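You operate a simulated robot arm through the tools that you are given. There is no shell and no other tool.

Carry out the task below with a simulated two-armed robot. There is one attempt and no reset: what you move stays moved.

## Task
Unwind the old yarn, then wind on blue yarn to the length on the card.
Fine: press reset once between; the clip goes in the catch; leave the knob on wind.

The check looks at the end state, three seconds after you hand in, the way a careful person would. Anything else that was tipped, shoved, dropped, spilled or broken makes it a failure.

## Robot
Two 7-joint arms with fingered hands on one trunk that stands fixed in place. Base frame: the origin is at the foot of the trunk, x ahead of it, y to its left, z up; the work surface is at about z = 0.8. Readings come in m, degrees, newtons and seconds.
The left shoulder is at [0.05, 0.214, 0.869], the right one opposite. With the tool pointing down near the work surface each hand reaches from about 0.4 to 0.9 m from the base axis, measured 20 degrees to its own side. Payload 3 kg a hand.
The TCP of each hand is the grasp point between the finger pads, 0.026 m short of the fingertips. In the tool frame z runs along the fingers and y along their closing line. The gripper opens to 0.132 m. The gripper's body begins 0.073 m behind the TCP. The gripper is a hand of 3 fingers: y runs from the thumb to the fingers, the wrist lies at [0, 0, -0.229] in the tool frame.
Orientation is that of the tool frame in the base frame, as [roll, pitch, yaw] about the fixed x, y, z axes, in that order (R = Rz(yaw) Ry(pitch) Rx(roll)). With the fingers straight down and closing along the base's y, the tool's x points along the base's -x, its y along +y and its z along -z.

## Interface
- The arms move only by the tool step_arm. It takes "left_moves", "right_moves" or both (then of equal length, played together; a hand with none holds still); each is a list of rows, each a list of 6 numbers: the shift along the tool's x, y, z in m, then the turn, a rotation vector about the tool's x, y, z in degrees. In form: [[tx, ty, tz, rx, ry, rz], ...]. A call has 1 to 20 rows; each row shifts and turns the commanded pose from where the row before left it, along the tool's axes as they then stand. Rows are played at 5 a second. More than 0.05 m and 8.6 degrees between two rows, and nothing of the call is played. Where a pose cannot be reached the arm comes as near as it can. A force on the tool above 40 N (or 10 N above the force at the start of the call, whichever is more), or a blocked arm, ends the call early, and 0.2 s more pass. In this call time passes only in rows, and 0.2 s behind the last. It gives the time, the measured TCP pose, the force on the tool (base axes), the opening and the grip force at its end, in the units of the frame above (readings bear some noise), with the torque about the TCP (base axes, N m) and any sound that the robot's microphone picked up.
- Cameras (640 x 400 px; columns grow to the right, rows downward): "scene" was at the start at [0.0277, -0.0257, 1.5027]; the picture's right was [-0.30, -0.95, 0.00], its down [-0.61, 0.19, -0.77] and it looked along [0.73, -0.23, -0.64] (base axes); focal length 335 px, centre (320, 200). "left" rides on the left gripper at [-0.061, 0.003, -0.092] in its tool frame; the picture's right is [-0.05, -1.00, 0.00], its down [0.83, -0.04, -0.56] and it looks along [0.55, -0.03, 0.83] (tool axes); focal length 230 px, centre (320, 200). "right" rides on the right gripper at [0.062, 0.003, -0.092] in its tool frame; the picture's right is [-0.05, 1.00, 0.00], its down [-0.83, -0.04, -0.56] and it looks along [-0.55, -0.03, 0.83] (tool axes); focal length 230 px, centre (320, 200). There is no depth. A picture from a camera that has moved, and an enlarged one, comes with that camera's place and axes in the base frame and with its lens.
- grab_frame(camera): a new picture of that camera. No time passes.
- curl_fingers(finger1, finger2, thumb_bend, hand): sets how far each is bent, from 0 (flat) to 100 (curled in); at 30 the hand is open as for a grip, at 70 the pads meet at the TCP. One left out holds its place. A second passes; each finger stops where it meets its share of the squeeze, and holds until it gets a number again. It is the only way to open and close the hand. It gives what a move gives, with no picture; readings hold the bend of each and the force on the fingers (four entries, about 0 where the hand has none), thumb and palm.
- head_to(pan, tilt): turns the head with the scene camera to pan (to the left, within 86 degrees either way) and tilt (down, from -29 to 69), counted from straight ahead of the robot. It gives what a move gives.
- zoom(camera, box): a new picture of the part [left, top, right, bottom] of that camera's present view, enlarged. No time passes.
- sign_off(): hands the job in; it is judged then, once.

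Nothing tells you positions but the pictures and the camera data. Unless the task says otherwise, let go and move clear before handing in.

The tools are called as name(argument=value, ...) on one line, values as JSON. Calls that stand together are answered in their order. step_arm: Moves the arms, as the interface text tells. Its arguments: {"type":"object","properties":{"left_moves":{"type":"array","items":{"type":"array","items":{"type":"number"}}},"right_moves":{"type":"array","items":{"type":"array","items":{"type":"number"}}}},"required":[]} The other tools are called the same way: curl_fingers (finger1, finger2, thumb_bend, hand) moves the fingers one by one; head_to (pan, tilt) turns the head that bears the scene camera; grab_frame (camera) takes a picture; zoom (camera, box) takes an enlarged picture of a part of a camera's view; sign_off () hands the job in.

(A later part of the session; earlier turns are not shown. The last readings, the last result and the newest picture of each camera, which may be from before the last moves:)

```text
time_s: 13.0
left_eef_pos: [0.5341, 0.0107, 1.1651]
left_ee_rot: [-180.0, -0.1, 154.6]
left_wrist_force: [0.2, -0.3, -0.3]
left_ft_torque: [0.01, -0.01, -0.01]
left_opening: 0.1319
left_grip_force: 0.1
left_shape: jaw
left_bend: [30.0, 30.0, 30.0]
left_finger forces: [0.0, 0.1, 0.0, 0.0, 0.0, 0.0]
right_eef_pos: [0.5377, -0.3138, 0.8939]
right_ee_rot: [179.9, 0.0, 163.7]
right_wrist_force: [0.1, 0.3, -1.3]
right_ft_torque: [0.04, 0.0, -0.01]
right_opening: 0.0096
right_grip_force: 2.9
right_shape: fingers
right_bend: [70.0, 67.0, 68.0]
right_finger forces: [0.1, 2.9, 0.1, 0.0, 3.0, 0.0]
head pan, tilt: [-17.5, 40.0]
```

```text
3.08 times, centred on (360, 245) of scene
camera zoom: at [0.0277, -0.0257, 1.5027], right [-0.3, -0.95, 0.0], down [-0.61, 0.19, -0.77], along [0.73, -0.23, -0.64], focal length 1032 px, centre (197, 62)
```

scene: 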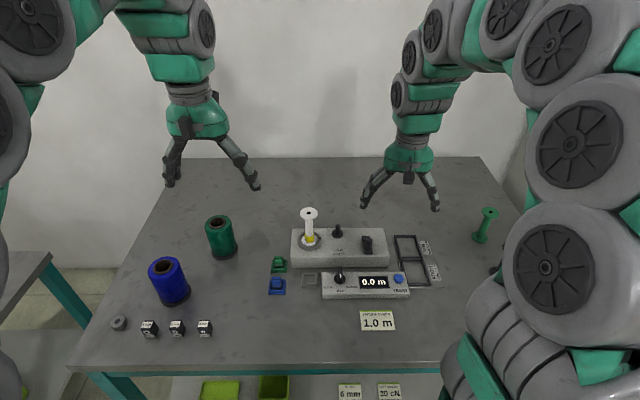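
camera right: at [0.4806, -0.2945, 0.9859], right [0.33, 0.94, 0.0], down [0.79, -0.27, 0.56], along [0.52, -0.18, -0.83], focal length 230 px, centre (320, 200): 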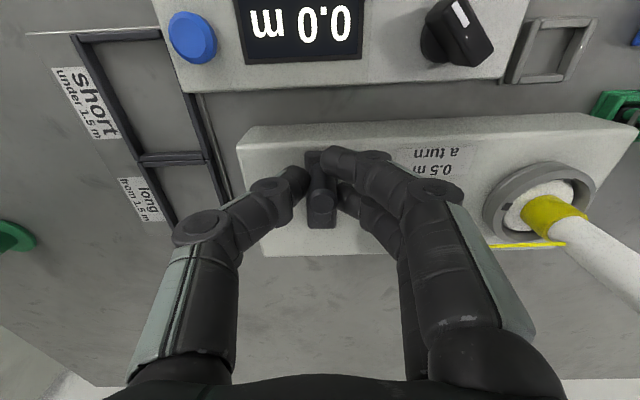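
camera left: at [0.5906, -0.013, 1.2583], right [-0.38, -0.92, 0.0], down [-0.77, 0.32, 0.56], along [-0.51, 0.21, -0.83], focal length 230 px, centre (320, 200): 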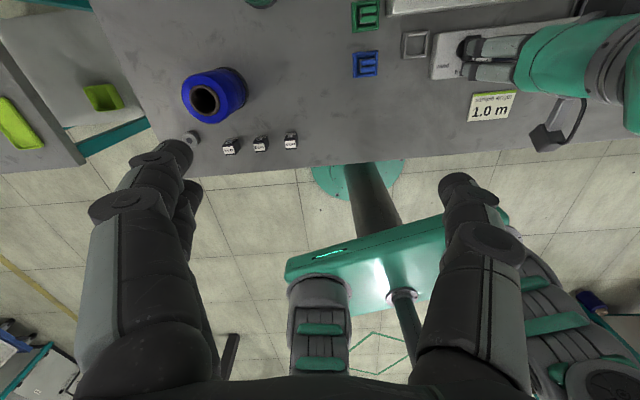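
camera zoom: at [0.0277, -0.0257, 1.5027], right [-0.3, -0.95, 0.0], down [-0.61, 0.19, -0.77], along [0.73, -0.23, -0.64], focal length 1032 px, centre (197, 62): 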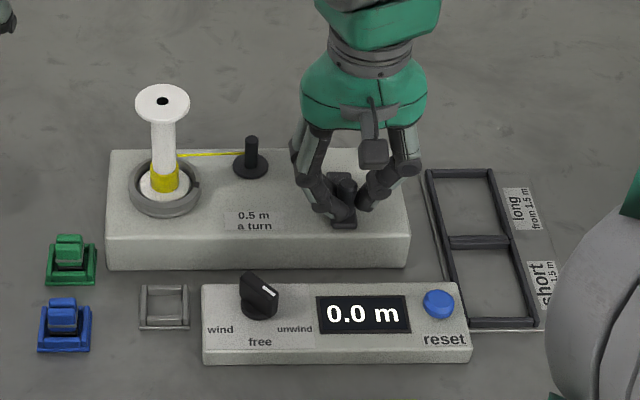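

The yarn now runs from the spool past the guide peg, so unwind is engaged. Fingers closing along this line would pass close to the peg during the circle, so I'll release, lift, and turn the hand 90° before cranking.

curl_fingers(hand="right", finger1=57, finger2=57, thumb_bend=57)

step_arm(right_moves=[[0, 0, -0.03, 0, 0, 0], [0, 0, -0.035, 0, 0, 0], [0, 0, 0, 0, 0, -8.2], [0, 0, 0, 0, 0, -8.2], [0, 0, 0, 0, 0, -8.2], [0, 0, 0, 0, 0, -8.2], [0, 0, 0, 0, 0, -8.2], [0, 0, 0, 0, 0, -8.2], [0, 0, 0, 0, 0, -8.2], [0, 0, 0, 0, 0, -8.2], [0, 0, 0, 0, 0, -8.2], [0, 0, 0, 0, 0, -8.2], [0, 0, 0, 0, 0, -8.2]])

grab_frame(camera="right")

grab_frame(camera="scene")

```text
time_s: 14.0
left_eef_pos: [0.5336, 0.0101, 1.1656]
left_ee_rot: [180.0, 0.0, 154.7]
left_wrist_force: [0.0, 0.4, -1.3]
left_ft_torque: [-0.02, 0.03, 0.0]
left_opening: 0.1317
left_grip_force: 0.0
left_shape: jaw
left_bend: [30.0, 30.0, 30.0]
left_finger forces: [0.0, 0.0, 0.1, 0.0, 0.0, 0.0]
right_eef_pos: [0.5389, -0.3148, 0.8933]
right_ee_rot: [-180.0, 0.1, 163.8]
right_wrist_force: [-0.8, -0.6, 0.9]
right_ft_torque: [0.04, 0.01, -0.03]
right_opening: 0.0474
right_grip_force: 0.1
right_shape: fingers
right_bend: [56.0, 56.0, 56.0]
right_finger forces: [0.1, 0.1, 0.0, 0.0, 0.0, 0.1]
head pan, tilt: [-17.5, 40.0]
```

```text
time_s: 16.8
left_eef_pos: [0.5339, 0.0104, 1.1653]
left_ee_rot: [-179.9, 0.0, 154.7]
left_wrist_force: [0.0, 0.3, -0.3]
left_ft_torque: [-0.01, -0.01, 0.0]
left_opening: 0.1316
left_grip_force: 0.1
left_shape: jaw
left_bend: [30.0, 30.0, 30.0]
left_finger forces: [0.1, 0.0, 0.0, 0.0, 0.0, 0.0]
right_eef_pos: [0.5374, -0.3156, 0.9571]
right_ee_rot: [-180.0, 0.0, -106.0]
right_wrist_force: [1.2, 0.0, 0.5]
right_ft_torque: [-0.04, -0.02, 0.01]
right_opening: 0.0471
right_grip_force: 0.1
right_shape: fingers
right_bend: [56.0, 56.0, 56.0]
right_finger forces: [0.0, 0.0, 0.0, 0.0, 0.0, 0.0]
head pan, tilt: [-17.5, 40.0]
```

```text
taken
camera right: at [0.518, -0.3729, 1.0504], right [-0.95, 0.33, 0.0], down [0.27, 0.79, 0.56], along [0.18, 0.53, -0.83], focal length 230 px, centre (320, 200)
```

right: 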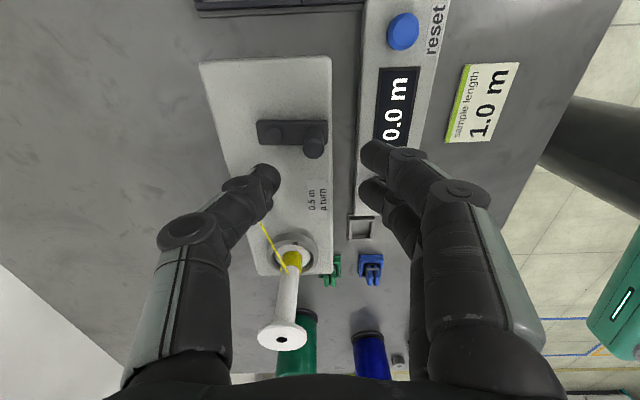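

```text
taken
```

scene: 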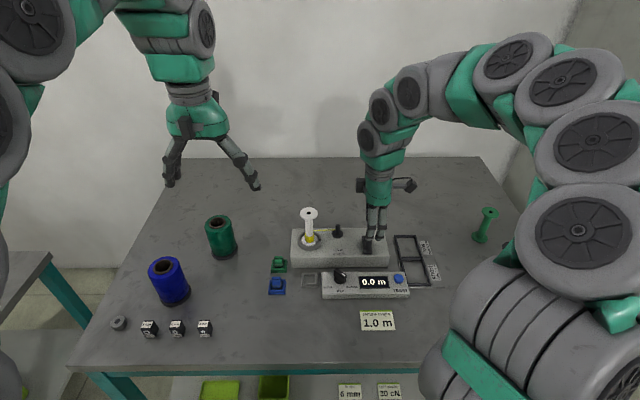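

The hand reaches this orientation. I'll descend onto the crank handle and close with a firmer squeeze.

step_arm(right_moves=[[-0.0004, -0.0023, 0.025, 0, 0, 0], [0, 0, 0.025, 0, 0, 0], [0, 0, 0.0155, 0, 0, 0]])

curl_fingers(hand="right", finger1=72, finger2=72, thumb_bend=71)

grab_frame(camera="right")

zoom(camera="scene", box=[300, 180, 420, 310])

```text
time_s: 17.6
left_eef_pos: [0.533, 0.0108, 1.1649]
left_ee_rot: [-180.0, 0.0, 154.5]
left_wrist_force: [-0.8, -0.2, 0.1]
left_ft_torque: [0.0, 0.0, -0.01]
left_opening: 0.1321
left_grip_force: 0.1
left_shape: jaw
left_bend: [30.0, 30.0, 30.0]
left_finger forces: [0.0, 0.0, 0.1, 0.0, 0.0, 0.1]
right_eef_pos: [0.5413, -0.3132, 0.8923]
right_ee_rot: [-180.0, 0.0, -106.1]
right_wrist_force: [0.4, 0.8, 0.2]
right_ft_torque: [-0.01, 0.02, 0.01]
right_opening: 0.0473
right_grip_force: 0.0
right_shape: fingers
right_bend: [56.0, 56.0, 56.0]
right_finger forces: [0.0, 0.0, 0.0, 0.0, 0.1, 0.0]
head pan, tilt: [-17.5, 40.0]
```

```text
time_s: 18.6
left_eef_pos: [0.5327, 0.0104, 1.166]
left_ee_rot: [180.0, 0.0, 154.5]
left_wrist_force: [0.2, 0.1, 0.2]
left_ft_torque: [-0.01, 0.01, 0.02]
left_opening: 0.1318
left_grip_force: 0.1
left_shape: jaw
left_bend: [30.0, 30.0, 30.0]
left_finger forces: [0.0, 0.1, 0.0, 0.0, 0.0, 0.0]
right_eef_pos: [0.5405, -0.3128, 0.8933]
right_ee_rot: [179.9, 0.0, -106.0]
right_wrist_force: [5.9, -2.4, -4.8]
right_ft_torque: [-0.06, -0.07, 0.0]
right_opening: 0.0112
right_grip_force: 5.0
right_shape: fingers
right_bend: [71.0, 71.0, 67.0]
right_finger forces: [0.9, 1.0, 0.0, 0.1, 7.6, 0.1]
head pan, tilt: [-17.5, 40.0]
```

```text
taken
camera right: at [0.5204, -0.3726, 0.9857], right [-0.95, 0.33, 0.0], down [0.27, 0.79, 0.56], along [0.18, 0.52, -0.83], focal length 230 px, centre (320, 200)
```

right: 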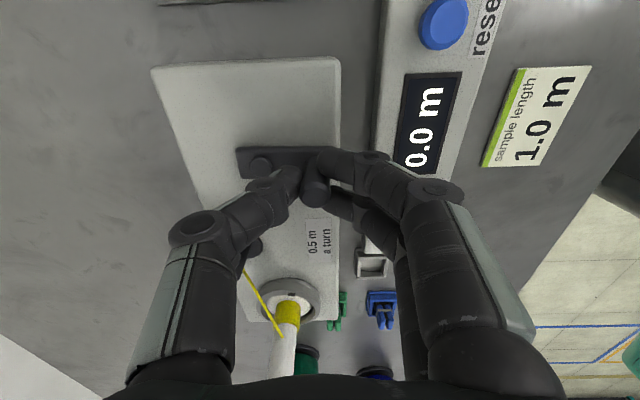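

```text
3.08 times, centred on (360, 245) of scene
camera zoom: at [0.0278, -0.0258, 1.5027], right [-0.3, -0.95, 0.0], down [-0.61, 0.19, -0.77], along [0.73, -0.23, -0.64], focal length 1032 px, centre (197, 62)
```

zoom: 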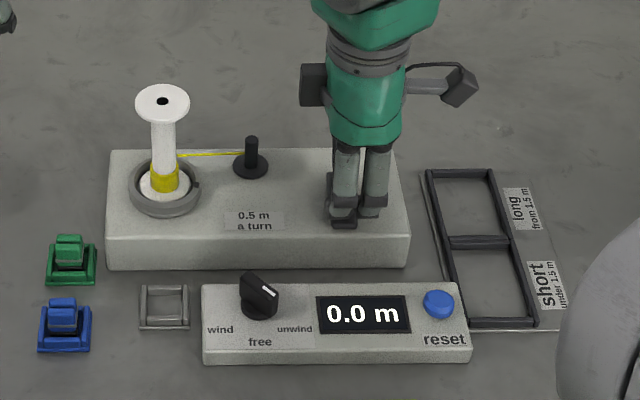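

The handle is nested between the two fingers and the thumb. I'll turn the crank clockwise 45° first to see how the counter and yarn respond.

step_arm(right_moves=[[-0.00844, -0.00111, 0, 0, 0, 0], [-0.00786, -0.00326, 0, 0, 0, 0], [-0.00675, -0.00518, 0, 0, 0, 0]])

zoom(camera="scene", box=[300, 180, 420, 310])

grab_frame(camera="right")

```text
time_s: 19.4
left_eef_pos: [0.5339, 0.0116, 1.1657]
left_ee_rot: [-179.9, -0.1, 154.5]
left_wrist_force: [-0.1, 0.5, -0.1]
left_ft_torque: [0.02, -0.03, 0.02]
left_opening: 0.1319
left_grip_force: 0.1
left_shape: jaw
left_bend: [30.0, 30.0, 30.0]
left_finger forces: [0.0, 0.0, 0.0, 0.0, 0.0, 0.0]
right_eef_pos: [0.5555, -0.2942, 0.8915]
right_ee_rot: [180.0, 0.0, -106.2]
right_wrist_force: [3.9, -7.6, 2.5]
right_ft_torque: [-0.17, -0.07, -0.02]
right_opening: 0.0106
right_grip_force: 6.2
right_shape: fingers
right_bend: [71.0, 72.0, 68.0]
right_finger forces: [4.6, 0.5, 0.0, 0.1, 7.8, 0.0]
head pan, tilt: [-17.5, 40.0]
```

```text
3.08 times, centred on (360, 245) of scene
camera zoom: at [0.0277, -0.0258, 1.5027], right [-0.3, -0.95, 0.0], down [-0.61, 0.19, -0.77], along [0.73, -0.23, -0.64], focal length 1032 px, centre (197, 62)
```

zoom: 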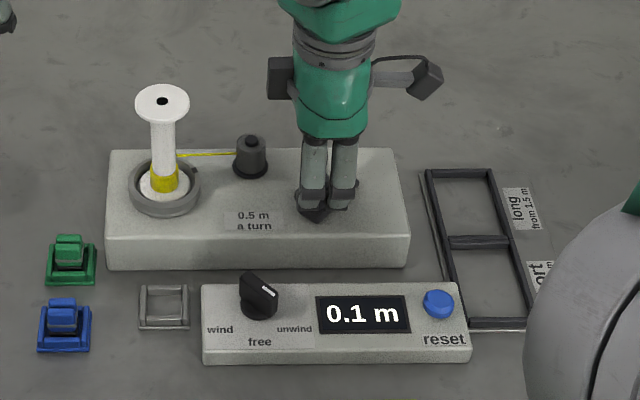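

```text
taken
camera right: at [0.5359, -0.3533, 0.9846], right [-0.95, 0.33, 0.0], down [0.27, 0.79, 0.55], along [0.18, 0.52, -0.83], focal length 230 px, centre (320, 200)
```

right: 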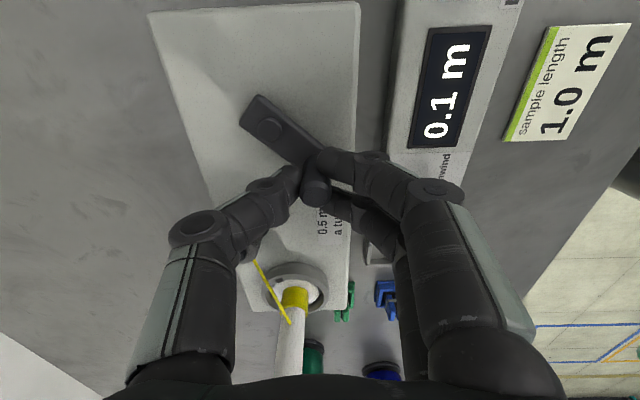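

The crank turns and the counter reads 0.1 m. The guide peg looks different now, so I'll check it closely.

zoom(camera="scene", box=[295, 200, 355, 250])

```text
8.00 times, centred on (325, 225) of scene
camera zoom: at [0.0277, -0.0258, 1.5027], right [-0.3, -0.95, 0.0], down [-0.61, 0.19, -0.77], along [0.73, -0.23, -0.64], focal length 2684 px, centre (280, 0)
```

zoom: 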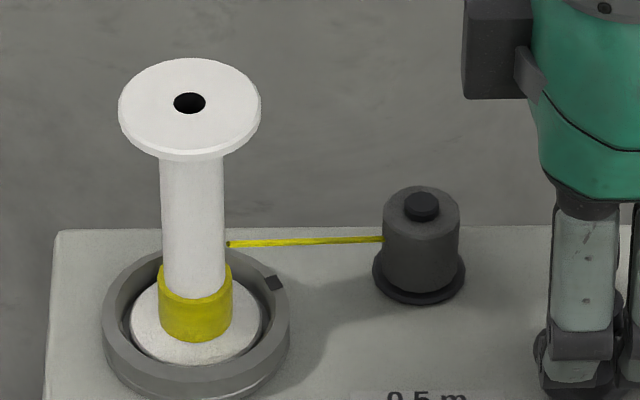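

The peg now carries a grey take-up sleeve, and clearance to my fingers still works out at 8 mm or more. I'll continue to the quarter turn and check the gap.

step_arm(right_moves=[[-0.00518, -0.00675, 0, 0, 0, 0], [-0.00326, -0.00786, 0, 0, 0, 0], [-0.00111, -0.00844, 0, 0, 0, 0]])

zoom(camera="scene", box=[295, 190, 395, 290])

grab_frame(camera="right")

grab_frame(camera="left")

```text
time_s: 20.2
left_eef_pos: [0.5332, 0.0106, 1.1656]
left_ee_rot: [180.0, 0.0, 154.6]
left_wrist_force: [-0.3, 0.3, 0.2]
left_ft_torque: [0.0, 0.01, 0.04]
left_opening: 0.1319
left_grip_force: 0.1
left_shape: jaw
left_bend: [30.0, 30.0, 30.0]
left_finger forces: [0.0, 0.1, 0.1, 0.0, 0.1, 0.1]
right_eef_pos: [0.5818, -0.2913, 0.8924]
right_ee_rot: [-180.0, 0.0, -106.1]
right_wrist_force: [-2.0, -1.8, 1.1]
right_ft_torque: [-0.1, 0.02, -0.01]
right_opening: 0.0108
right_grip_force: 6.5
right_shape: fingers
right_bend: [71.0, 71.0, 68.0]
right_finger forces: [5.5, 2.0, 0.0, 0.0, 4.9, 0.1]
head pan, tilt: [-17.5, 40.0]
```

```text
4.00 times, centred on (345, 240) of scene
camera zoom: at [0.0277, -0.0257, 1.5027], right [-0.3, -0.95, 0.0], down [-0.61, 0.19, -0.77], along [0.73, -0.23, -0.64], focal length 1342 px, centre (220, 40)
```

zoom: 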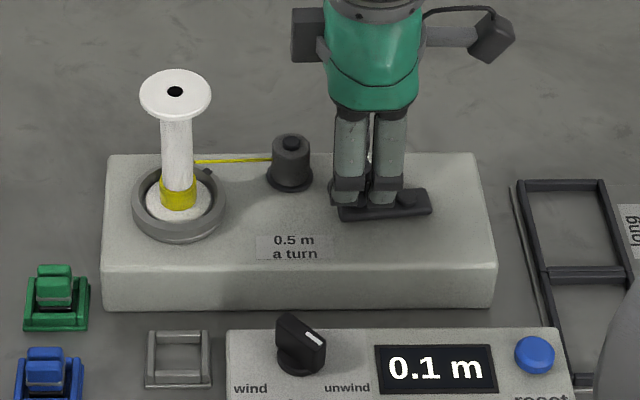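

```text
taken
camera right: at [0.5616, -0.3499, 0.9848], right [-0.95, 0.33, 0.0], down [0.27, 0.79, 0.56], along [0.18, 0.52, -0.83], focal length 230 px, centre (320, 200)
```

right: 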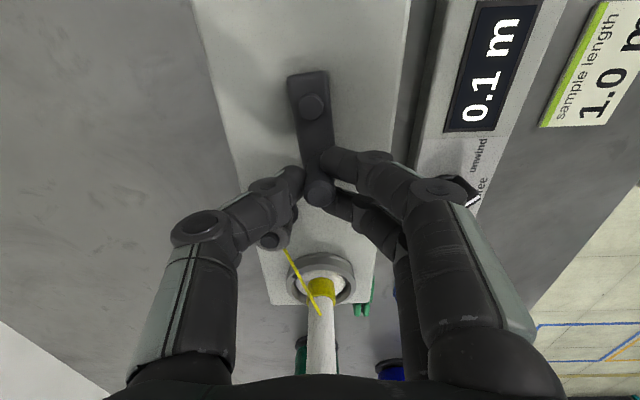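

```text
taken
camera left: at [0.5906, -0.0129, 1.2583], right [-0.38, -0.92, 0.0], down [-0.77, 0.32, 0.56], along [-0.51, 0.21, -0.83], focal length 230 px, centre (320, 200)
```

left: 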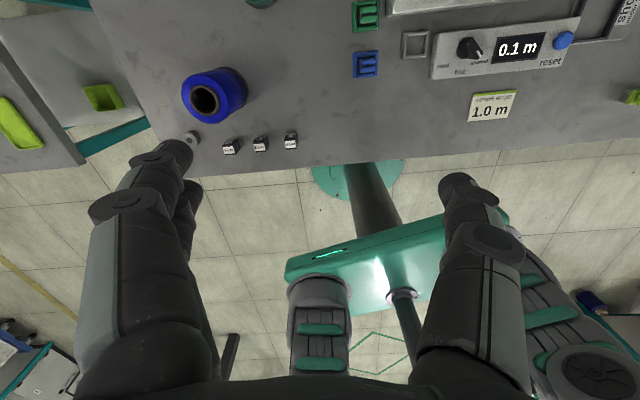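

The gap to the sleeve is fine. I'll continue around the circle.

step_arm(right_moves=[[0.00111, -0.00844, 0, 0, 0, 0], [0.00326, -0.00786, 0, 0, 0, 0], [0.00518, -0.00675, 0, 0, 0, 0], [0.00675, -0.00518, 0, 0, 0, 0], [0.00786, -0.00326, 0, 0, 0, 0], [0.00844, -0.00111, 0, 0, 0, 0], [0.00844, 0.00111, 0, 0, 0, 0], [0.00786, 0.00326, 0, 0, 0, 0], [0.00675, 0.00518, 0, 0, 0, 0]])

zoom(camera="scene", box=[295, 190, 415, 310])

grab_frame(camera="right")

```text
time_s: 22.2
left_eef_pos: [0.5328, 0.0097, 1.1656]
left_ee_rot: [179.9, -0.1, 154.5]
left_wrist_force: [-0.5, 0.4, -0.2]
left_ft_torque: [0.0, -0.02, 0.01]
left_opening: 0.1321
left_grip_force: 0.1
left_shape: jaw
left_bend: [30.0, 30.0, 30.0]
left_finger forces: [0.0, 0.0, 0.0, 0.0, 0.1, 0.1]
right_eef_pos: [0.5894, -0.3524, 0.8923]
right_ee_rot: [-180.0, -0.1, -106.2]
right_wrist_force: [6.6, -9.9, 4.1]
right_ft_torque: [-0.2, -0.18, -0.04]
right_opening: 0.0114
right_grip_force: 6.4
right_shape: fingers
right_bend: [72.0, 72.0, 68.0]
right_finger forces: [4.5, 0.1, 0.0, 0.0, 8.6, 0.0]
head pan, tilt: [-17.5, 40.0]
```

```text
3.33 times, centred on (355, 250) of scene
camera zoom: at [0.0277, -0.0258, 1.5027], right [-0.3, -0.95, 0.0], down [-0.61, 0.19, -0.77], along [0.73, -0.23, -0.64], focal length 1118 px, centre (203, 33)
```

zoom: 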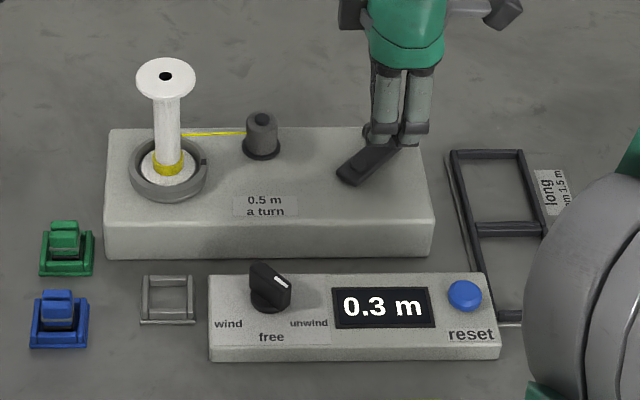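

```text
taken
camera right: at [0.5678, -0.4112, 0.9846], right [-0.94, 0.33, 0.0], down [0.27, 0.79, 0.55], along [0.18, 0.52, -0.83], focal length 230 px, centre (320, 200)
```

right: 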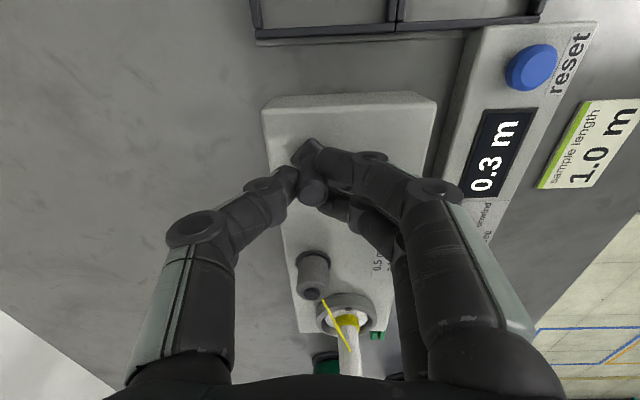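

The counter reads 0.3 m and the yellow band is shrinking. I'll carry on with a small centre correction and watch the yarn.

step_arm(right_moves=[[0.00618, 0.00575, 0, 0, 0, 0], [0.00326, 0.00786, 0, 0, 0, 0], [0.00111, 0.00844, 0, 0, 0, 0], [-0.00111, 0.00844, 0, 0, 0, 0], [-0.00326, 0.00786, 0, 0, 0, 0], [-0.00518, 0.00675, 0, 0, 0, 0]])

zoom(camera="scene", box=[295, 190, 415, 310])

grab_frame(camera="right")

```text
time_s: 23.6
left_eef_pos: [0.5329, 0.0117, 1.1658]
left_ee_rot: [-180.0, 0.0, 154.6]
left_wrist_force: [0.1, 1.1, 0.7]
left_ft_torque: [-0.01, 0.0, 0.01]
left_opening: 0.132
left_grip_force: 0.1
left_shape: jaw
left_bend: [30.0, 30.0, 30.0]
left_finger forces: [0.0, 0.0, 0.0, 0.1, 0.0, 0.1]
right_eef_pos: [0.5455, -0.3409, 0.893]
right_ee_rot: [-180.0, 0.0, -106.1]
right_wrist_force: [2.9, 1.3, 0.2]
right_ft_torque: [0.01, -0.05, -0.07]
right_opening: 0.011
right_grip_force: 5.7
right_shape: fingers
right_bend: [71.0, 72.0, 68.0]
right_finger forces: [3.5, 2.4, 0.0, 0.0, 6.5, 0.1]
head pan, tilt: [-17.5, 40.0]
```

```text
3.33 times, centred on (355, 250) of scene
camera zoom: at [0.0277, -0.0257, 1.5027], right [-0.3, -0.95, 0.0], down [-0.61, 0.19, -0.77], along [0.73, -0.23, -0.64], focal length 1118 px, centre (203, 33)
```

zoom: 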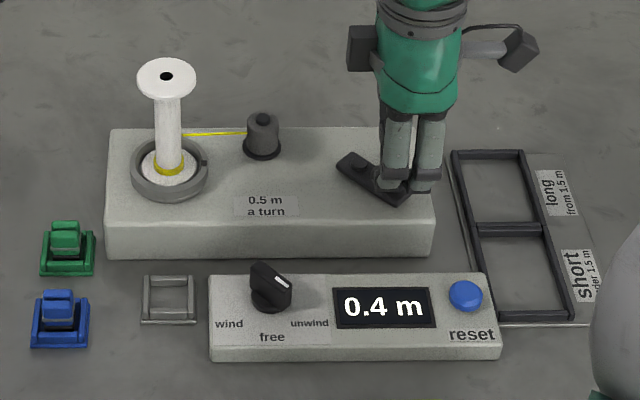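

```text
taken
camera right: at [0.5247, -0.3986, 0.9846], right [-0.95, 0.33, 0.0], down [0.27, 0.79, 0.56], along [0.18, 0.52, -0.83], focal length 230 px, centre (320, 200)
```

right: 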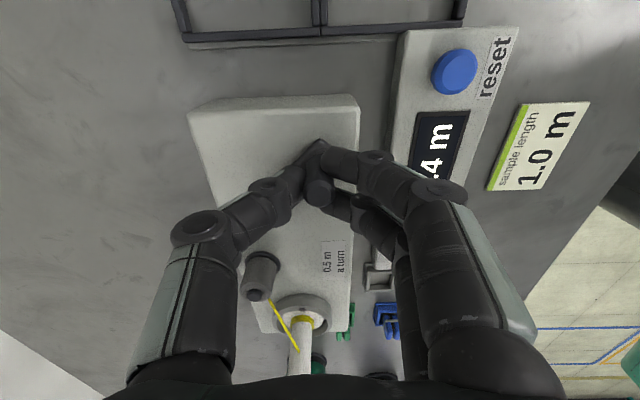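

Only a thin yellow ring is left at 0.4 m. I'll finish the first full turn.

step_arm(right_moves=[[-0.00675, 0.00518, 0, 0, 0, 0], [-0.00786, 0.00326, 0, 0, 0, 0], [-0.00844, 0.00111, 0, 0, 0, 0]])

zoom(camera="scene", box=[295, 190, 415, 310])

zoom(camera="scene", box=[295, 200, 345, 240])

```text
time_s: 24.4
left_eef_pos: [0.5329, 0.0112, 1.165]
left_ee_rot: [-179.9, 0.1, 154.4]
left_wrist_force: [0.5, 0.2, -0.6]
left_ft_torque: [-0.01, -0.02, 0.0]
left_opening: 0.132
left_grip_force: 0.1
left_shape: jaw
left_bend: [30.0, 30.0, 30.0]
left_finger forces: [0.1, 0.0, 0.0, 0.0, 0.1, 0.1]
right_eef_pos: [0.5413, -0.3155, 0.8906]
right_ee_rot: [180.0, 0.0, -106.1]
right_wrist_force: [6.8, -2.8, 2.0]
right_ft_torque: [-0.04, -0.11, -0.03]
right_opening: 0.0113
right_grip_force: 6.4
right_shape: fingers
right_bend: [71.0, 72.0, 68.0]
right_finger forces: [3.2, 1.2, 0.0, 0.0, 8.0, 0.0]
head pan, tilt: [-17.5, 40.0]
```

```text
3.33 times, centred on (355, 250) of scene
camera zoom: at [0.0278, -0.0257, 1.5027], right [-0.3, -0.95, 0.0], down [-0.61, 0.19, -0.77], along [0.73, -0.23, -0.64], focal length 1118 px, centre (203, 33)
```

zoom: 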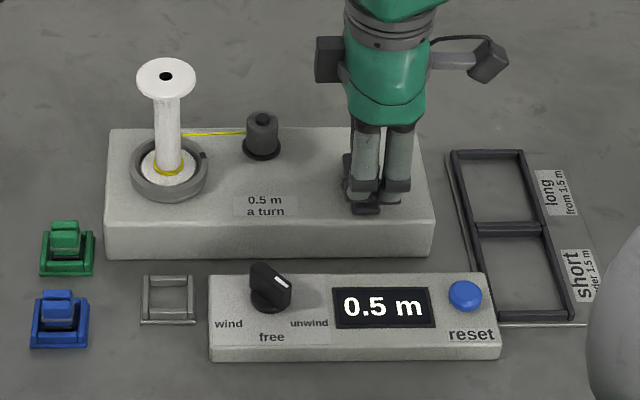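

```text
10.00 times, centred on (320, 220) of scene
camera zoom: at [0.0278, -0.0257, 1.5027], right [-0.3, -0.95, 0.0], down [-0.61, 0.19, -0.77], along [0.73, -0.23, -0.64], focal length 3354 px, centre (320, 0)
```

zoom: 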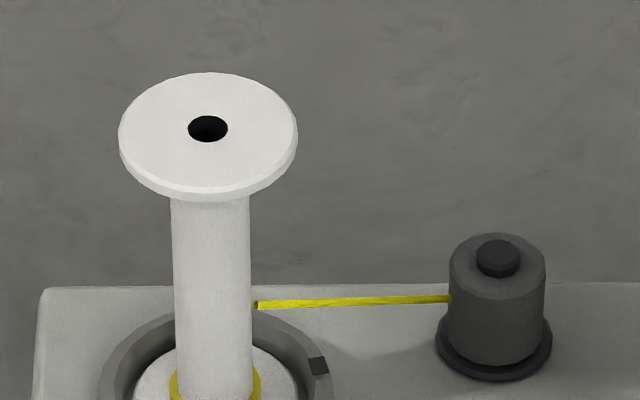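

A last ring of yellow remains at 0.5 m. I'll keep turning in small pieces until it is gone.

step_arm(right_moves=[[-0.00844, -0.00111, 0, 0, 0, 0], [-0.00786, -0.00326, 0, 0, 0, 0], [-0.00675, -0.00518, 0, 0, 0, 0]])

zoom(camera="scene", box=[295, 190, 415, 310])

zoom(camera="scene", box=[295, 215, 345, 255])

```text
time_s: 25.2
left_eef_pos: [0.5334, 0.0114, 1.1664]
left_ee_rot: [180.0, 0.0, 154.5]
left_wrist_force: [-0.4, -0.6, 0.4]
left_ft_torque: [-0.01, 0.01, 0.0]
left_opening: 0.1319
left_grip_force: 0.0
left_shape: jaw
left_bend: [30.0, 30.0, 30.0]
left_finger forces: [0.1, 0.0, 0.0, 0.0, 0.1, 0.0]
right_eef_pos: [0.5559, -0.2959, 0.8918]
right_ee_rot: [-179.9, 0.0, -106.1]
right_wrist_force: [1.5, -2.8, -1.6]
right_ft_torque: [-0.04, -0.03, 0.02]
right_opening: 0.0112
right_grip_force: 5.8
right_shape: fingers
right_bend: [71.0, 72.0, 68.0]
right_finger forces: [4.8, 1.2, 0.1, 0.0, 5.7, 0.0]
head pan, tilt: [-17.5, 40.0]
```

```text
3.33 times, centred on (355, 250) of scene
camera zoom: at [0.0277, -0.0258, 1.5027], right [-0.3, -0.95, 0.0], down [-0.61, 0.19, -0.77], along [0.73, -0.23, -0.64], focal length 1118 px, centre (203, 33)
```

zoom: 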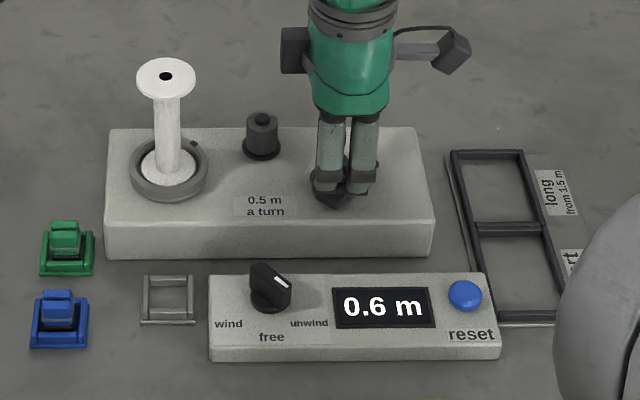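

```text
10.00 times, centred on (320, 235) of scene
camera zoom: at [0.0277, -0.0258, 1.5027], right [-0.3, -0.95, 0.0], down [-0.61, 0.19, -0.77], along [0.73, -0.23, -0.64], focal length 3354 px, centre (320, -150)
```

zoom: 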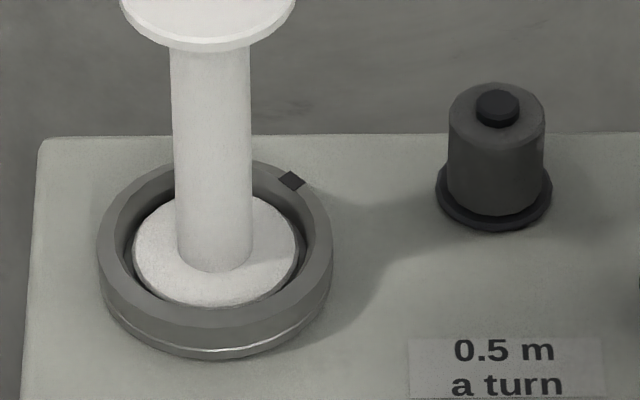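

The old yarn is completely off at 0.6 m. I'll let go of the crank, lift clear, and turn the hand for the next steps.

curl_fingers(hand="right", finger1=57, finger2=57, thumb_bend=57)

step_arm(right_moves=[[0, 0, -0.03, 0, 0, 0], [0, 0, -0.04, 0, 0, 0], [0, 0, 0, 0, 0, 8.1], [0, 0, 0, 0, 0, 8.1], [0, 0, 0, 0, 0, 8.1], [0, 0, 0, 0, 0, 8.1], [0, 0, 0, 0, 0, 8.1]])

curl_fingers(hand="right", finger1=71, finger2=71, thumb_bend=71)

grab_frame(camera="right")

grab_frame(camera="scene")

```text
time_s: 26.2
left_eef_pos: [0.533, 0.0118, 1.1657]
left_ee_rot: [-180.0, 0.0, 154.6]
left_wrist_force: [-0.6, 0.0, 0.3]
left_ft_torque: [0.0, -0.01, -0.04]
left_opening: 0.1318
left_grip_force: 0.1
left_shape: jaw
left_bend: [30.0, 30.0, 30.0]
left_finger forces: [0.0, 0.1, 0.0, 0.1, 0.0, 0.1]
right_eef_pos: [0.5561, -0.2963, 0.8924]
right_ee_rot: [180.0, 0.0, -106.1]
right_wrist_force: [0.3, 0.0, 0.5]
right_ft_torque: [-0.02, 0.02, -0.02]
right_opening: 0.0469
right_grip_force: 0.1
right_shape: fingers
right_bend: [56.0, 56.0, 56.0]
right_finger forces: [0.1, 0.0, 0.0, 0.0, 0.0, 0.0]
head pan, tilt: [-17.5, 40.0]
```

```text
time_s: 27.8
left_eef_pos: [0.5332, 0.0115, 1.1651]
left_ee_rot: [180.0, 0.0, 154.6]
left_wrist_force: [1.5, -0.1, -0.1]
left_ft_torque: [0.03, -0.01, 0.01]
left_opening: 0.1317
left_grip_force: 0.1
left_shape: jaw
left_bend: [30.0, 30.0, 30.0]
left_finger forces: [0.1, 0.1, 0.0, 0.0, 0.0, 0.1]
right_eef_pos: [0.5567, -0.2962, 0.9635]
right_ee_rot: [-179.9, -0.1, -146.9]
right_wrist_force: [-0.2, 0.7, 0.1]
right_ft_torque: [-0.01, 0.0, -0.01]
right_opening: 0.0475
right_grip_force: 0.1
right_shape: fingers
right_bend: [56.0, 56.0, 56.0]
right_finger forces: [0.0, 0.1, 0.0, 0.0, 0.0, 0.0]
head pan, tilt: [-17.5, 40.0]
```

```text
time_s: 28.8
left_eef_pos: [0.5344, 0.0109, 1.1656]
left_ee_rot: [-179.9, 0.0, 154.5]
left_wrist_force: [-0.1, 0.2, 0.0]
left_ft_torque: [0.0, -0.01, 0.01]
left_opening: 0.132
left_grip_force: 0.0
left_shape: jaw
left_bend: [30.0, 30.0, 30.0]
left_finger forces: [0.1, 0.0, 0.1, 0.0, 0.1, 0.0]
right_eef_pos: [0.5575, -0.2957, 0.9627]
right_ee_rot: [-179.9, 0.1, -146.5]
right_wrist_force: [0.5, -0.1, 0.6]
right_ft_torque: [-0.03, 0.01, 0.01]
right_opening: 0.0031
right_grip_force: 0.0
right_shape: fingers
right_bend: [71.0, 71.0, 71.0]
right_finger forces: [0.0, 0.1, 0.0, 0.0, 0.0, 0.0]
head pan, tilt: [-17.5, 40.0]
```

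```text
taken
camera right: at [0.5038, -0.3274, 1.0551], right [-0.51, 0.86, 0.0], down [0.72, 0.42, 0.56], along [0.48, 0.28, -0.83], focal length 230 px, centre (320, 200)
```

right: 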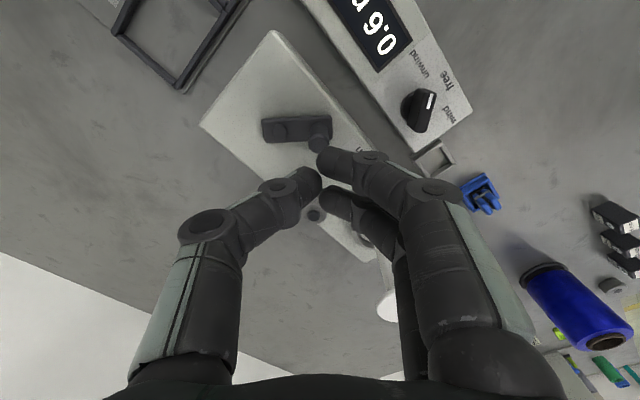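

```text
taken
```

scene: 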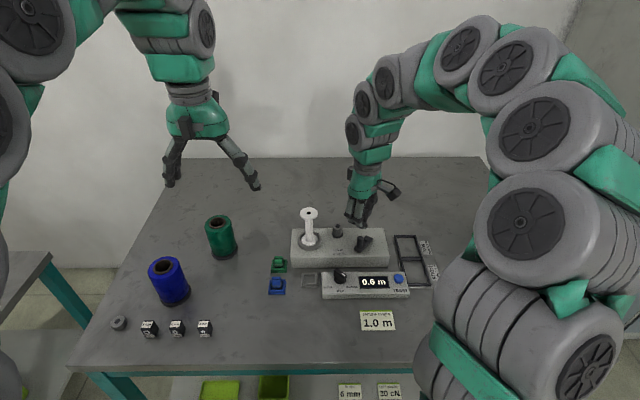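

The hand is closed to a point. Moving above the reset button.

step_arm(right_moves=[[0.0414, 0.0017, 0, 0, 0, 0], [0.0414, 0.0017, 0, 0, 0, 0], [0.0414, 0.0017, 0, 0, 0, 0], [0, 0, 0.03, 0, 0, 0], [0, 0, 0.03, 0, 0, 0], [0, 0, 0.017, 0, 0, 0]])

grab_frame(camera="right")

zoom(camera="scene", box=[350, 220, 450, 310])

```text
time_s: 30.2
left_eef_pos: [0.5323, 0.011, 1.1667]
left_ee_rot: [179.9, 0.1, 154.8]
left_wrist_force: [-0.7, 0.2, 0.5]
left_ft_torque: [0.01, -0.04, -0.01]
left_opening: 0.1319
left_grip_force: 0.2
left_shape: jaw
left_bend: [30.0, 30.0, 30.0]
left_finger forces: [0.1, 0.0, 0.0, 0.0, 0.1, 0.0]
right_eef_pos: [0.4505, -0.3596, 0.8833]
right_ee_rot: [180.0, -0.1, -146.6]
right_wrist_force: [1.1, -0.4, -0.4]
right_ft_torque: [0.01, 0.02, 0.0]
right_opening: 0.0034
right_grip_force: 0.1
right_shape: fingers
right_bend: [71.0, 71.0, 71.0]
right_finger forces: [0.1, 0.1, 0.0, 0.0, 0.0, 0.1]
head pan, tilt: [-17.5, 40.0]
```

```text
taken
camera right: at [0.3972, -0.3911, 0.9767], right [-0.51, 0.86, 0.0], down [0.72, 0.42, 0.56], along [0.48, 0.28, -0.83], focal length 230 px, centre (320, 200)
```

right: 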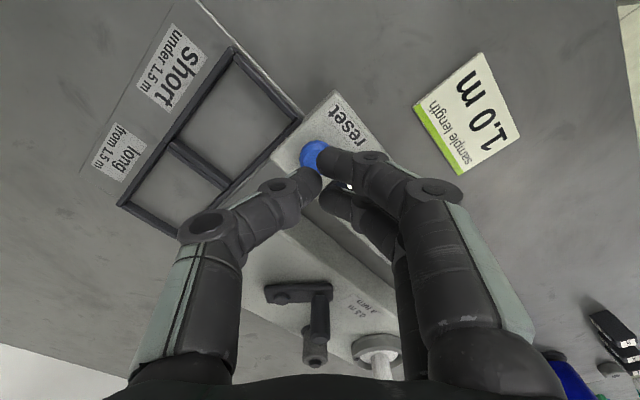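

```text
4.44 times, centred on (400, 265) of scene
camera zoom: at [0.0277, -0.0257, 1.5027], right [-0.3, -0.95, 0.0], down [-0.61, 0.19, -0.77], along [0.73, -0.23, -0.64], focal length 1491 px, centre (-36, -89)
```

zoom: 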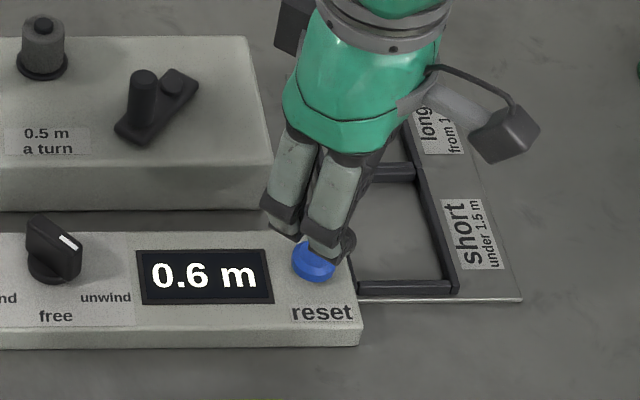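

The fingertips sit over the button with about a 2 cm gap. I'll lower them and stop just at the button.

step_arm(right_moves=[[0, 0, 0.01, 0, 0, 0], [0, 0, 0.006, 0, 0, 0], [0, 0, 0.003, 0, 0, 0]])

zoom(camera="scene", box=[350, 250, 420, 310])

```text
time_s: 31.0
left_eef_pos: [0.5342, 0.0106, 1.1658]
left_ee_rot: [180.0, 0.0, 154.6]
left_wrist_force: [0.3, -0.8, 0.0]
left_ft_torque: [0.01, -0.02, 0.0]
left_opening: 0.132
left_grip_force: 0.0
left_shape: jaw
left_bend: [30.0, 30.0, 30.0]
left_finger forces: [0.1, 0.0, 0.0, 0.1, 0.0, 0.0]
right_eef_pos: [0.4493, -0.3605, 0.8658]
right_ee_rot: [-180.0, 0.0, -146.7]
right_wrist_force: [-0.8, 0.3, -0.4]
right_ft_torque: [0.05, 0.05, 0.01]
right_opening: 0.0031
right_grip_force: 0.0
right_shape: fingers
right_bend: [71.0, 71.0, 71.0]
right_finger forces: [0.1, 0.0, 0.1, 0.0, 0.0, 0.1]
head pan, tilt: [-17.5, 40.0]
```

```text
6.67 times, centred on (385, 280) of scene
camera zoom: at [0.0277, -0.0257, 1.5027], right [-0.3, -0.95, 0.0], down [-0.61, 0.19, -0.77], along [0.73, -0.23, -0.64], focal length 2236 px, centre (-113, -333)
```

zoom: 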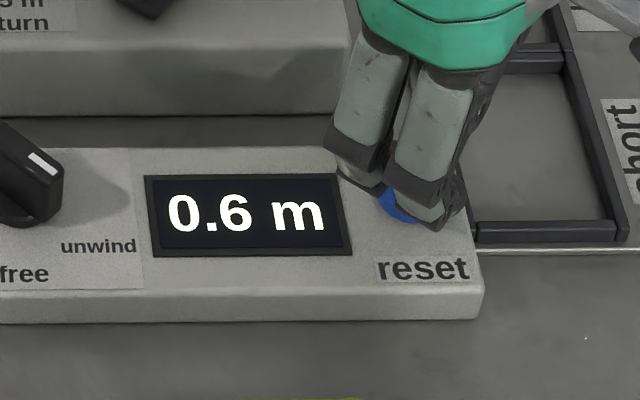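

Still no contact and the display still reads 0.6. Now a single smooth press.

step_arm(right_moves=[[0, 0, 0.0025, 0, 0, 0], [0, 0, 0.0025, 0, 0, 0], [0, 0, 0.002, 0, 0, 0]])

zoom(camera="scene", box=[350, 250, 420, 310])

```text
time_s: 31.8
left_eef_pos: [0.5335, 0.0108, 1.1655]
left_ee_rot: [-180.0, 0.0, 154.6]
left_wrist_force: [-0.6, -0.1, -0.2]
left_ft_torque: [0.01, 0.01, -0.01]
left_opening: 0.1318
left_grip_force: 0.0
left_shape: jaw
left_bend: [30.0, 30.0, 30.0]
left_finger forces: [0.0, 0.0, 0.0, 0.0, 0.0, 0.1]
right_eef_pos: [0.4498, -0.3597, 0.8599]
right_ee_rot: [180.0, 0.0, -146.5]
right_wrist_force: [-0.4, 0.1, 1.3]
right_ft_torque: [-0.02, 0.03, -0.04]
right_opening: 0.0031
right_grip_force: 0.7
right_shape: fingers
right_bend: [71.0, 71.0, 71.0]
right_finger forces: [0.0, 0.0, 0.1, 0.0, 1.4, 0.0]
head pan, tilt: [-17.5, 40.0]
```

```text
6.67 times, centred on (385, 280) of scene
camera zoom: at [0.0277, -0.0257, 1.5027], right [-0.3, -0.95, 0.0], down [-0.61, 0.19, -0.77], along [0.73, -0.23, -0.64], focal length 2236 px, centre (-113, -333)
```

zoom: 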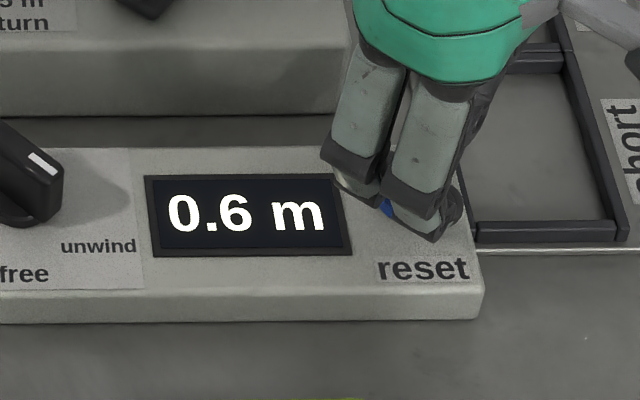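

The thumb tip is just touching the button (about 1.4 N). Pressing further.

step_arm(right_moves=[[0, 0, 0.0015, 0, 0, 0], [0, 0, 0.0015, 0, 0, 0]])

zoom(camera="scene", box=[350, 250, 420, 310])

```text
time_s: 32.4
left_eef_pos: [0.5339, 0.0105, 1.1651]
left_ee_rot: [-180.0, -0.1, 154.5]
left_wrist_force: [-0.6, -0.3, 0.4]
left_ft_torque: [-0.01, 0.02, -0.01]
left_opening: 0.1319
left_grip_force: 0.1
left_shape: jaw
left_bend: [30.0, 30.0, 30.0]
left_finger forces: [0.0, 0.0, 0.0, 0.0, 0.1, 0.0]
right_eef_pos: [0.45, -0.36, 0.8559]
right_ee_rot: [-179.9, -0.1, -146.7]
right_wrist_force: [-0.4, -0.7, 3.0]
right_ft_torque: [-0.07, 0.02, -0.01]
right_opening: 0.0029
right_grip_force: 1.6
right_shape: fingers
right_bend: [71.0, 71.0, 71.0]
right_finger forces: [0.0, 0.1, 0.0, 0.1, 3.5, 0.0]
head pan, tilt: [-17.5, 40.0]
heard: click
```

```text
6.67 times, centred on (385, 280) of scene
camera zoom: at [0.0276, -0.0257, 1.5027], right [-0.3, -0.95, 0.0], down [-0.61, 0.19, -0.77], along [0.73, -0.23, -0.64], focal length 2236 px, centre (-113, -333)
```

zoom: 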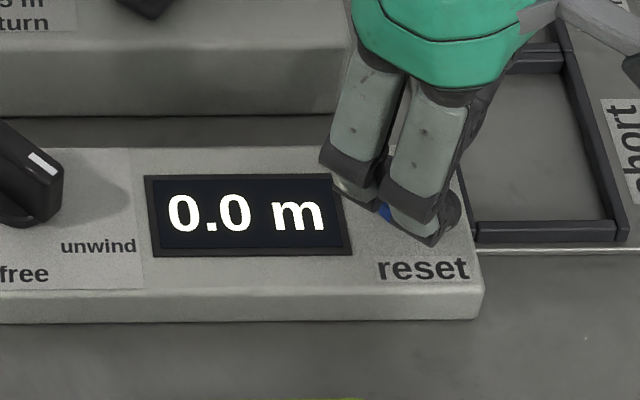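

Reset clicked once and the display reads 0.0. I'll lift straight off and park the right hand aside so the left hand can handle the clip.

step_arm(right_moves=[[0, 0, -0.03, 0, 0, 0], [0, 0, -0.04, 0, 0, 0], [0, 0, -0.05, 0, 0, 0], [0, 0, -0.05, 0, 0, 0], [0.0258, -0.0269, 0, 0, 0, 0], [0.0258, -0.0269, 0, 0, 0, 0], [0.0258, -0.0269, 0, 0, 0, 0]])

grab_frame(camera="scene")

zoom(camera="scene", box=[260, 245, 330, 305])

zoom(camera="left", box=[340, 0, 440, 90])

```text
time_s: 34.0
left_eef_pos: [0.5325, 0.0114, 1.1665]
left_ee_rot: [180.0, 0.0, 154.6]
left_wrist_force: [-0.8, 0.6, 0.3]
left_ft_torque: [0.04, -0.01, 0.02]
left_opening: 0.1318
left_grip_force: 0.1
left_shape: jaw
left_bend: [30.0, 30.0, 30.0]
left_finger forces: [0.0, 0.1, 0.1, 0.0, 0.0, 0.0]
right_eef_pos: [0.4299, -0.4703, 1.0272]
right_ee_rot: [179.8, -0.1, -146.6]
right_wrist_force: [0.0, 0.2, -0.5]
right_ft_torque: [0.02, -0.02, 0.02]
right_opening: 0.0029
right_grip_force: 0.2
right_shape: fingers
right_bend: [71.0, 71.0, 71.0]
right_finger forces: [0.0, 0.0, 0.0, 0.0, 0.1, 0.1]
head pan, tilt: [-17.5, 40.0]
```

```text
taken
```

scene: 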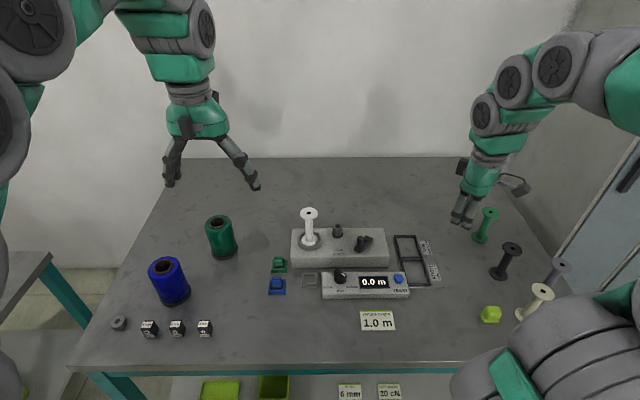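

```text
6.67 times, centred on (295, 275) of scene
camera zoom: at [0.0277, -0.0257, 1.5027], right [-0.3, -0.95, 0.0], down [-0.61, 0.19, -0.77], along [0.73, -0.23, -0.64], focal length 2236 px, centre (487, -300)
```

zoom: 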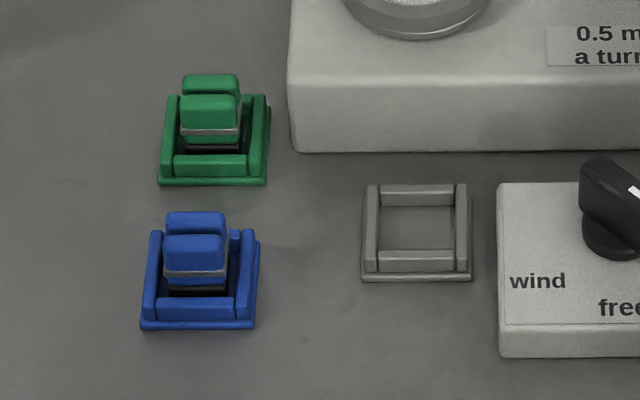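

```text
4.44 times, centred on (390, 45) of left
camera zoom: at [0.5906, -0.0128, 1.2584], right [-0.38, -0.92, 0.0], down [-0.77, 0.32, 0.56], along [-0.51, 0.21, -0.83], focal length 1022 px, centre (9, 889)
```

zoom: 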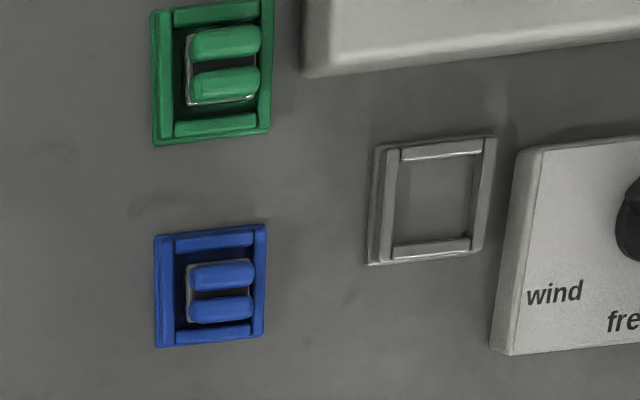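

The blue clip (two blue jaws) sits in a blue rest at about (0.5375, -0.0755, top 0.827), and the catch is beside the control box. I'll pre-close the left hand in the air to check its profile, since space beside the catch is tight.

curl_fingers(hand="left", finger1=64, finger2=64, thumb_bend=64)

zoom(camera="scene", box=[150, 90, 280, 200])

grab_frame(camera="left")

grab_frame(camera="right")

```text
time_s: 35.0
left_eef_pos: [0.5334, 0.0102, 1.1663]
left_ee_rot: [180.0, -0.1, 154.6]
left_wrist_force: [-0.1, 0.5, -0.3]
left_ft_torque: [0.02, 0.0, 0.0]
left_opening: 0.0232
left_grip_force: 0.1
left_shape: fingers
left_bend: [64.0, 64.0, 64.0]
left_finger forces: [0.0, 0.1, 0.0, 0.1, 0.0, 0.0]
right_eef_pos: [0.4295, -0.4703, 1.0271]
right_ee_rot: [180.0, 0.0, -146.6]
right_wrist_force: [-0.1, 0.5, 0.7]
right_ft_torque: [0.04, -0.01, 0.0]
right_opening: 0.0032
right_grip_force: 0.1
right_shape: fingers
right_bend: [71.0, 71.0, 71.0]
right_finger forces: [0.0, 0.0, 0.1, 0.0, 0.1, 0.0]
head pan, tilt: [-17.5, 40.0]
```

```text
3.64 times, centred on (215, 145) of scene
camera zoom: at [0.0277, -0.0257, 1.5027], right [-0.3, -0.95, 0.0], down [-0.61, 0.19, -0.77], along [0.73, -0.23, -0.64], focal length 1220 px, centre (702, 400)
```

zoom: 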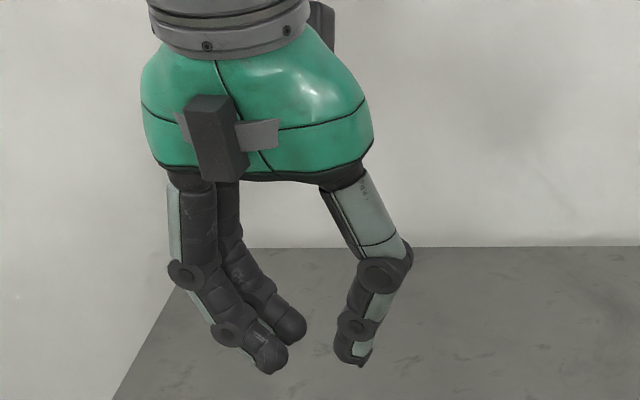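

```text
taken
camera left: at [0.5906, -0.0129, 1.2584], right [-0.38, -0.92, 0.0], down [-0.77, 0.32, 0.56], along [-0.51, 0.21, -0.83], focal length 230 px, centre (320, 200)
```

left: 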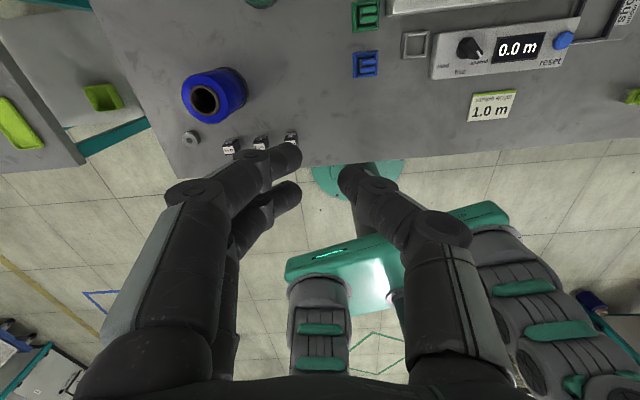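

```text
taken
camera right: at [0.3769, -0.5011, 1.1199], right [-0.51, 0.86, 0.0], down [0.72, 0.42, 0.56], along [0.48, 0.28, -0.83], focal length 230 px, centre (320, 200)
```

right: 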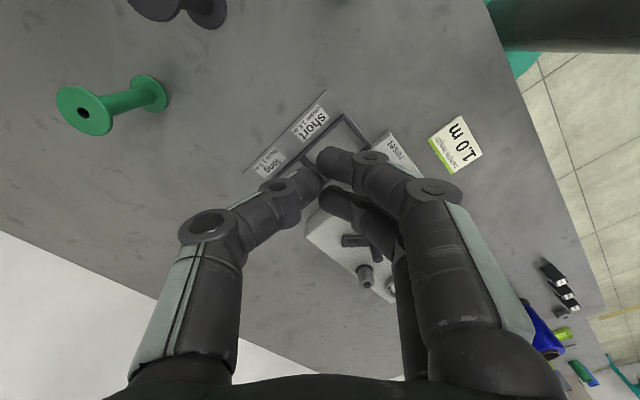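

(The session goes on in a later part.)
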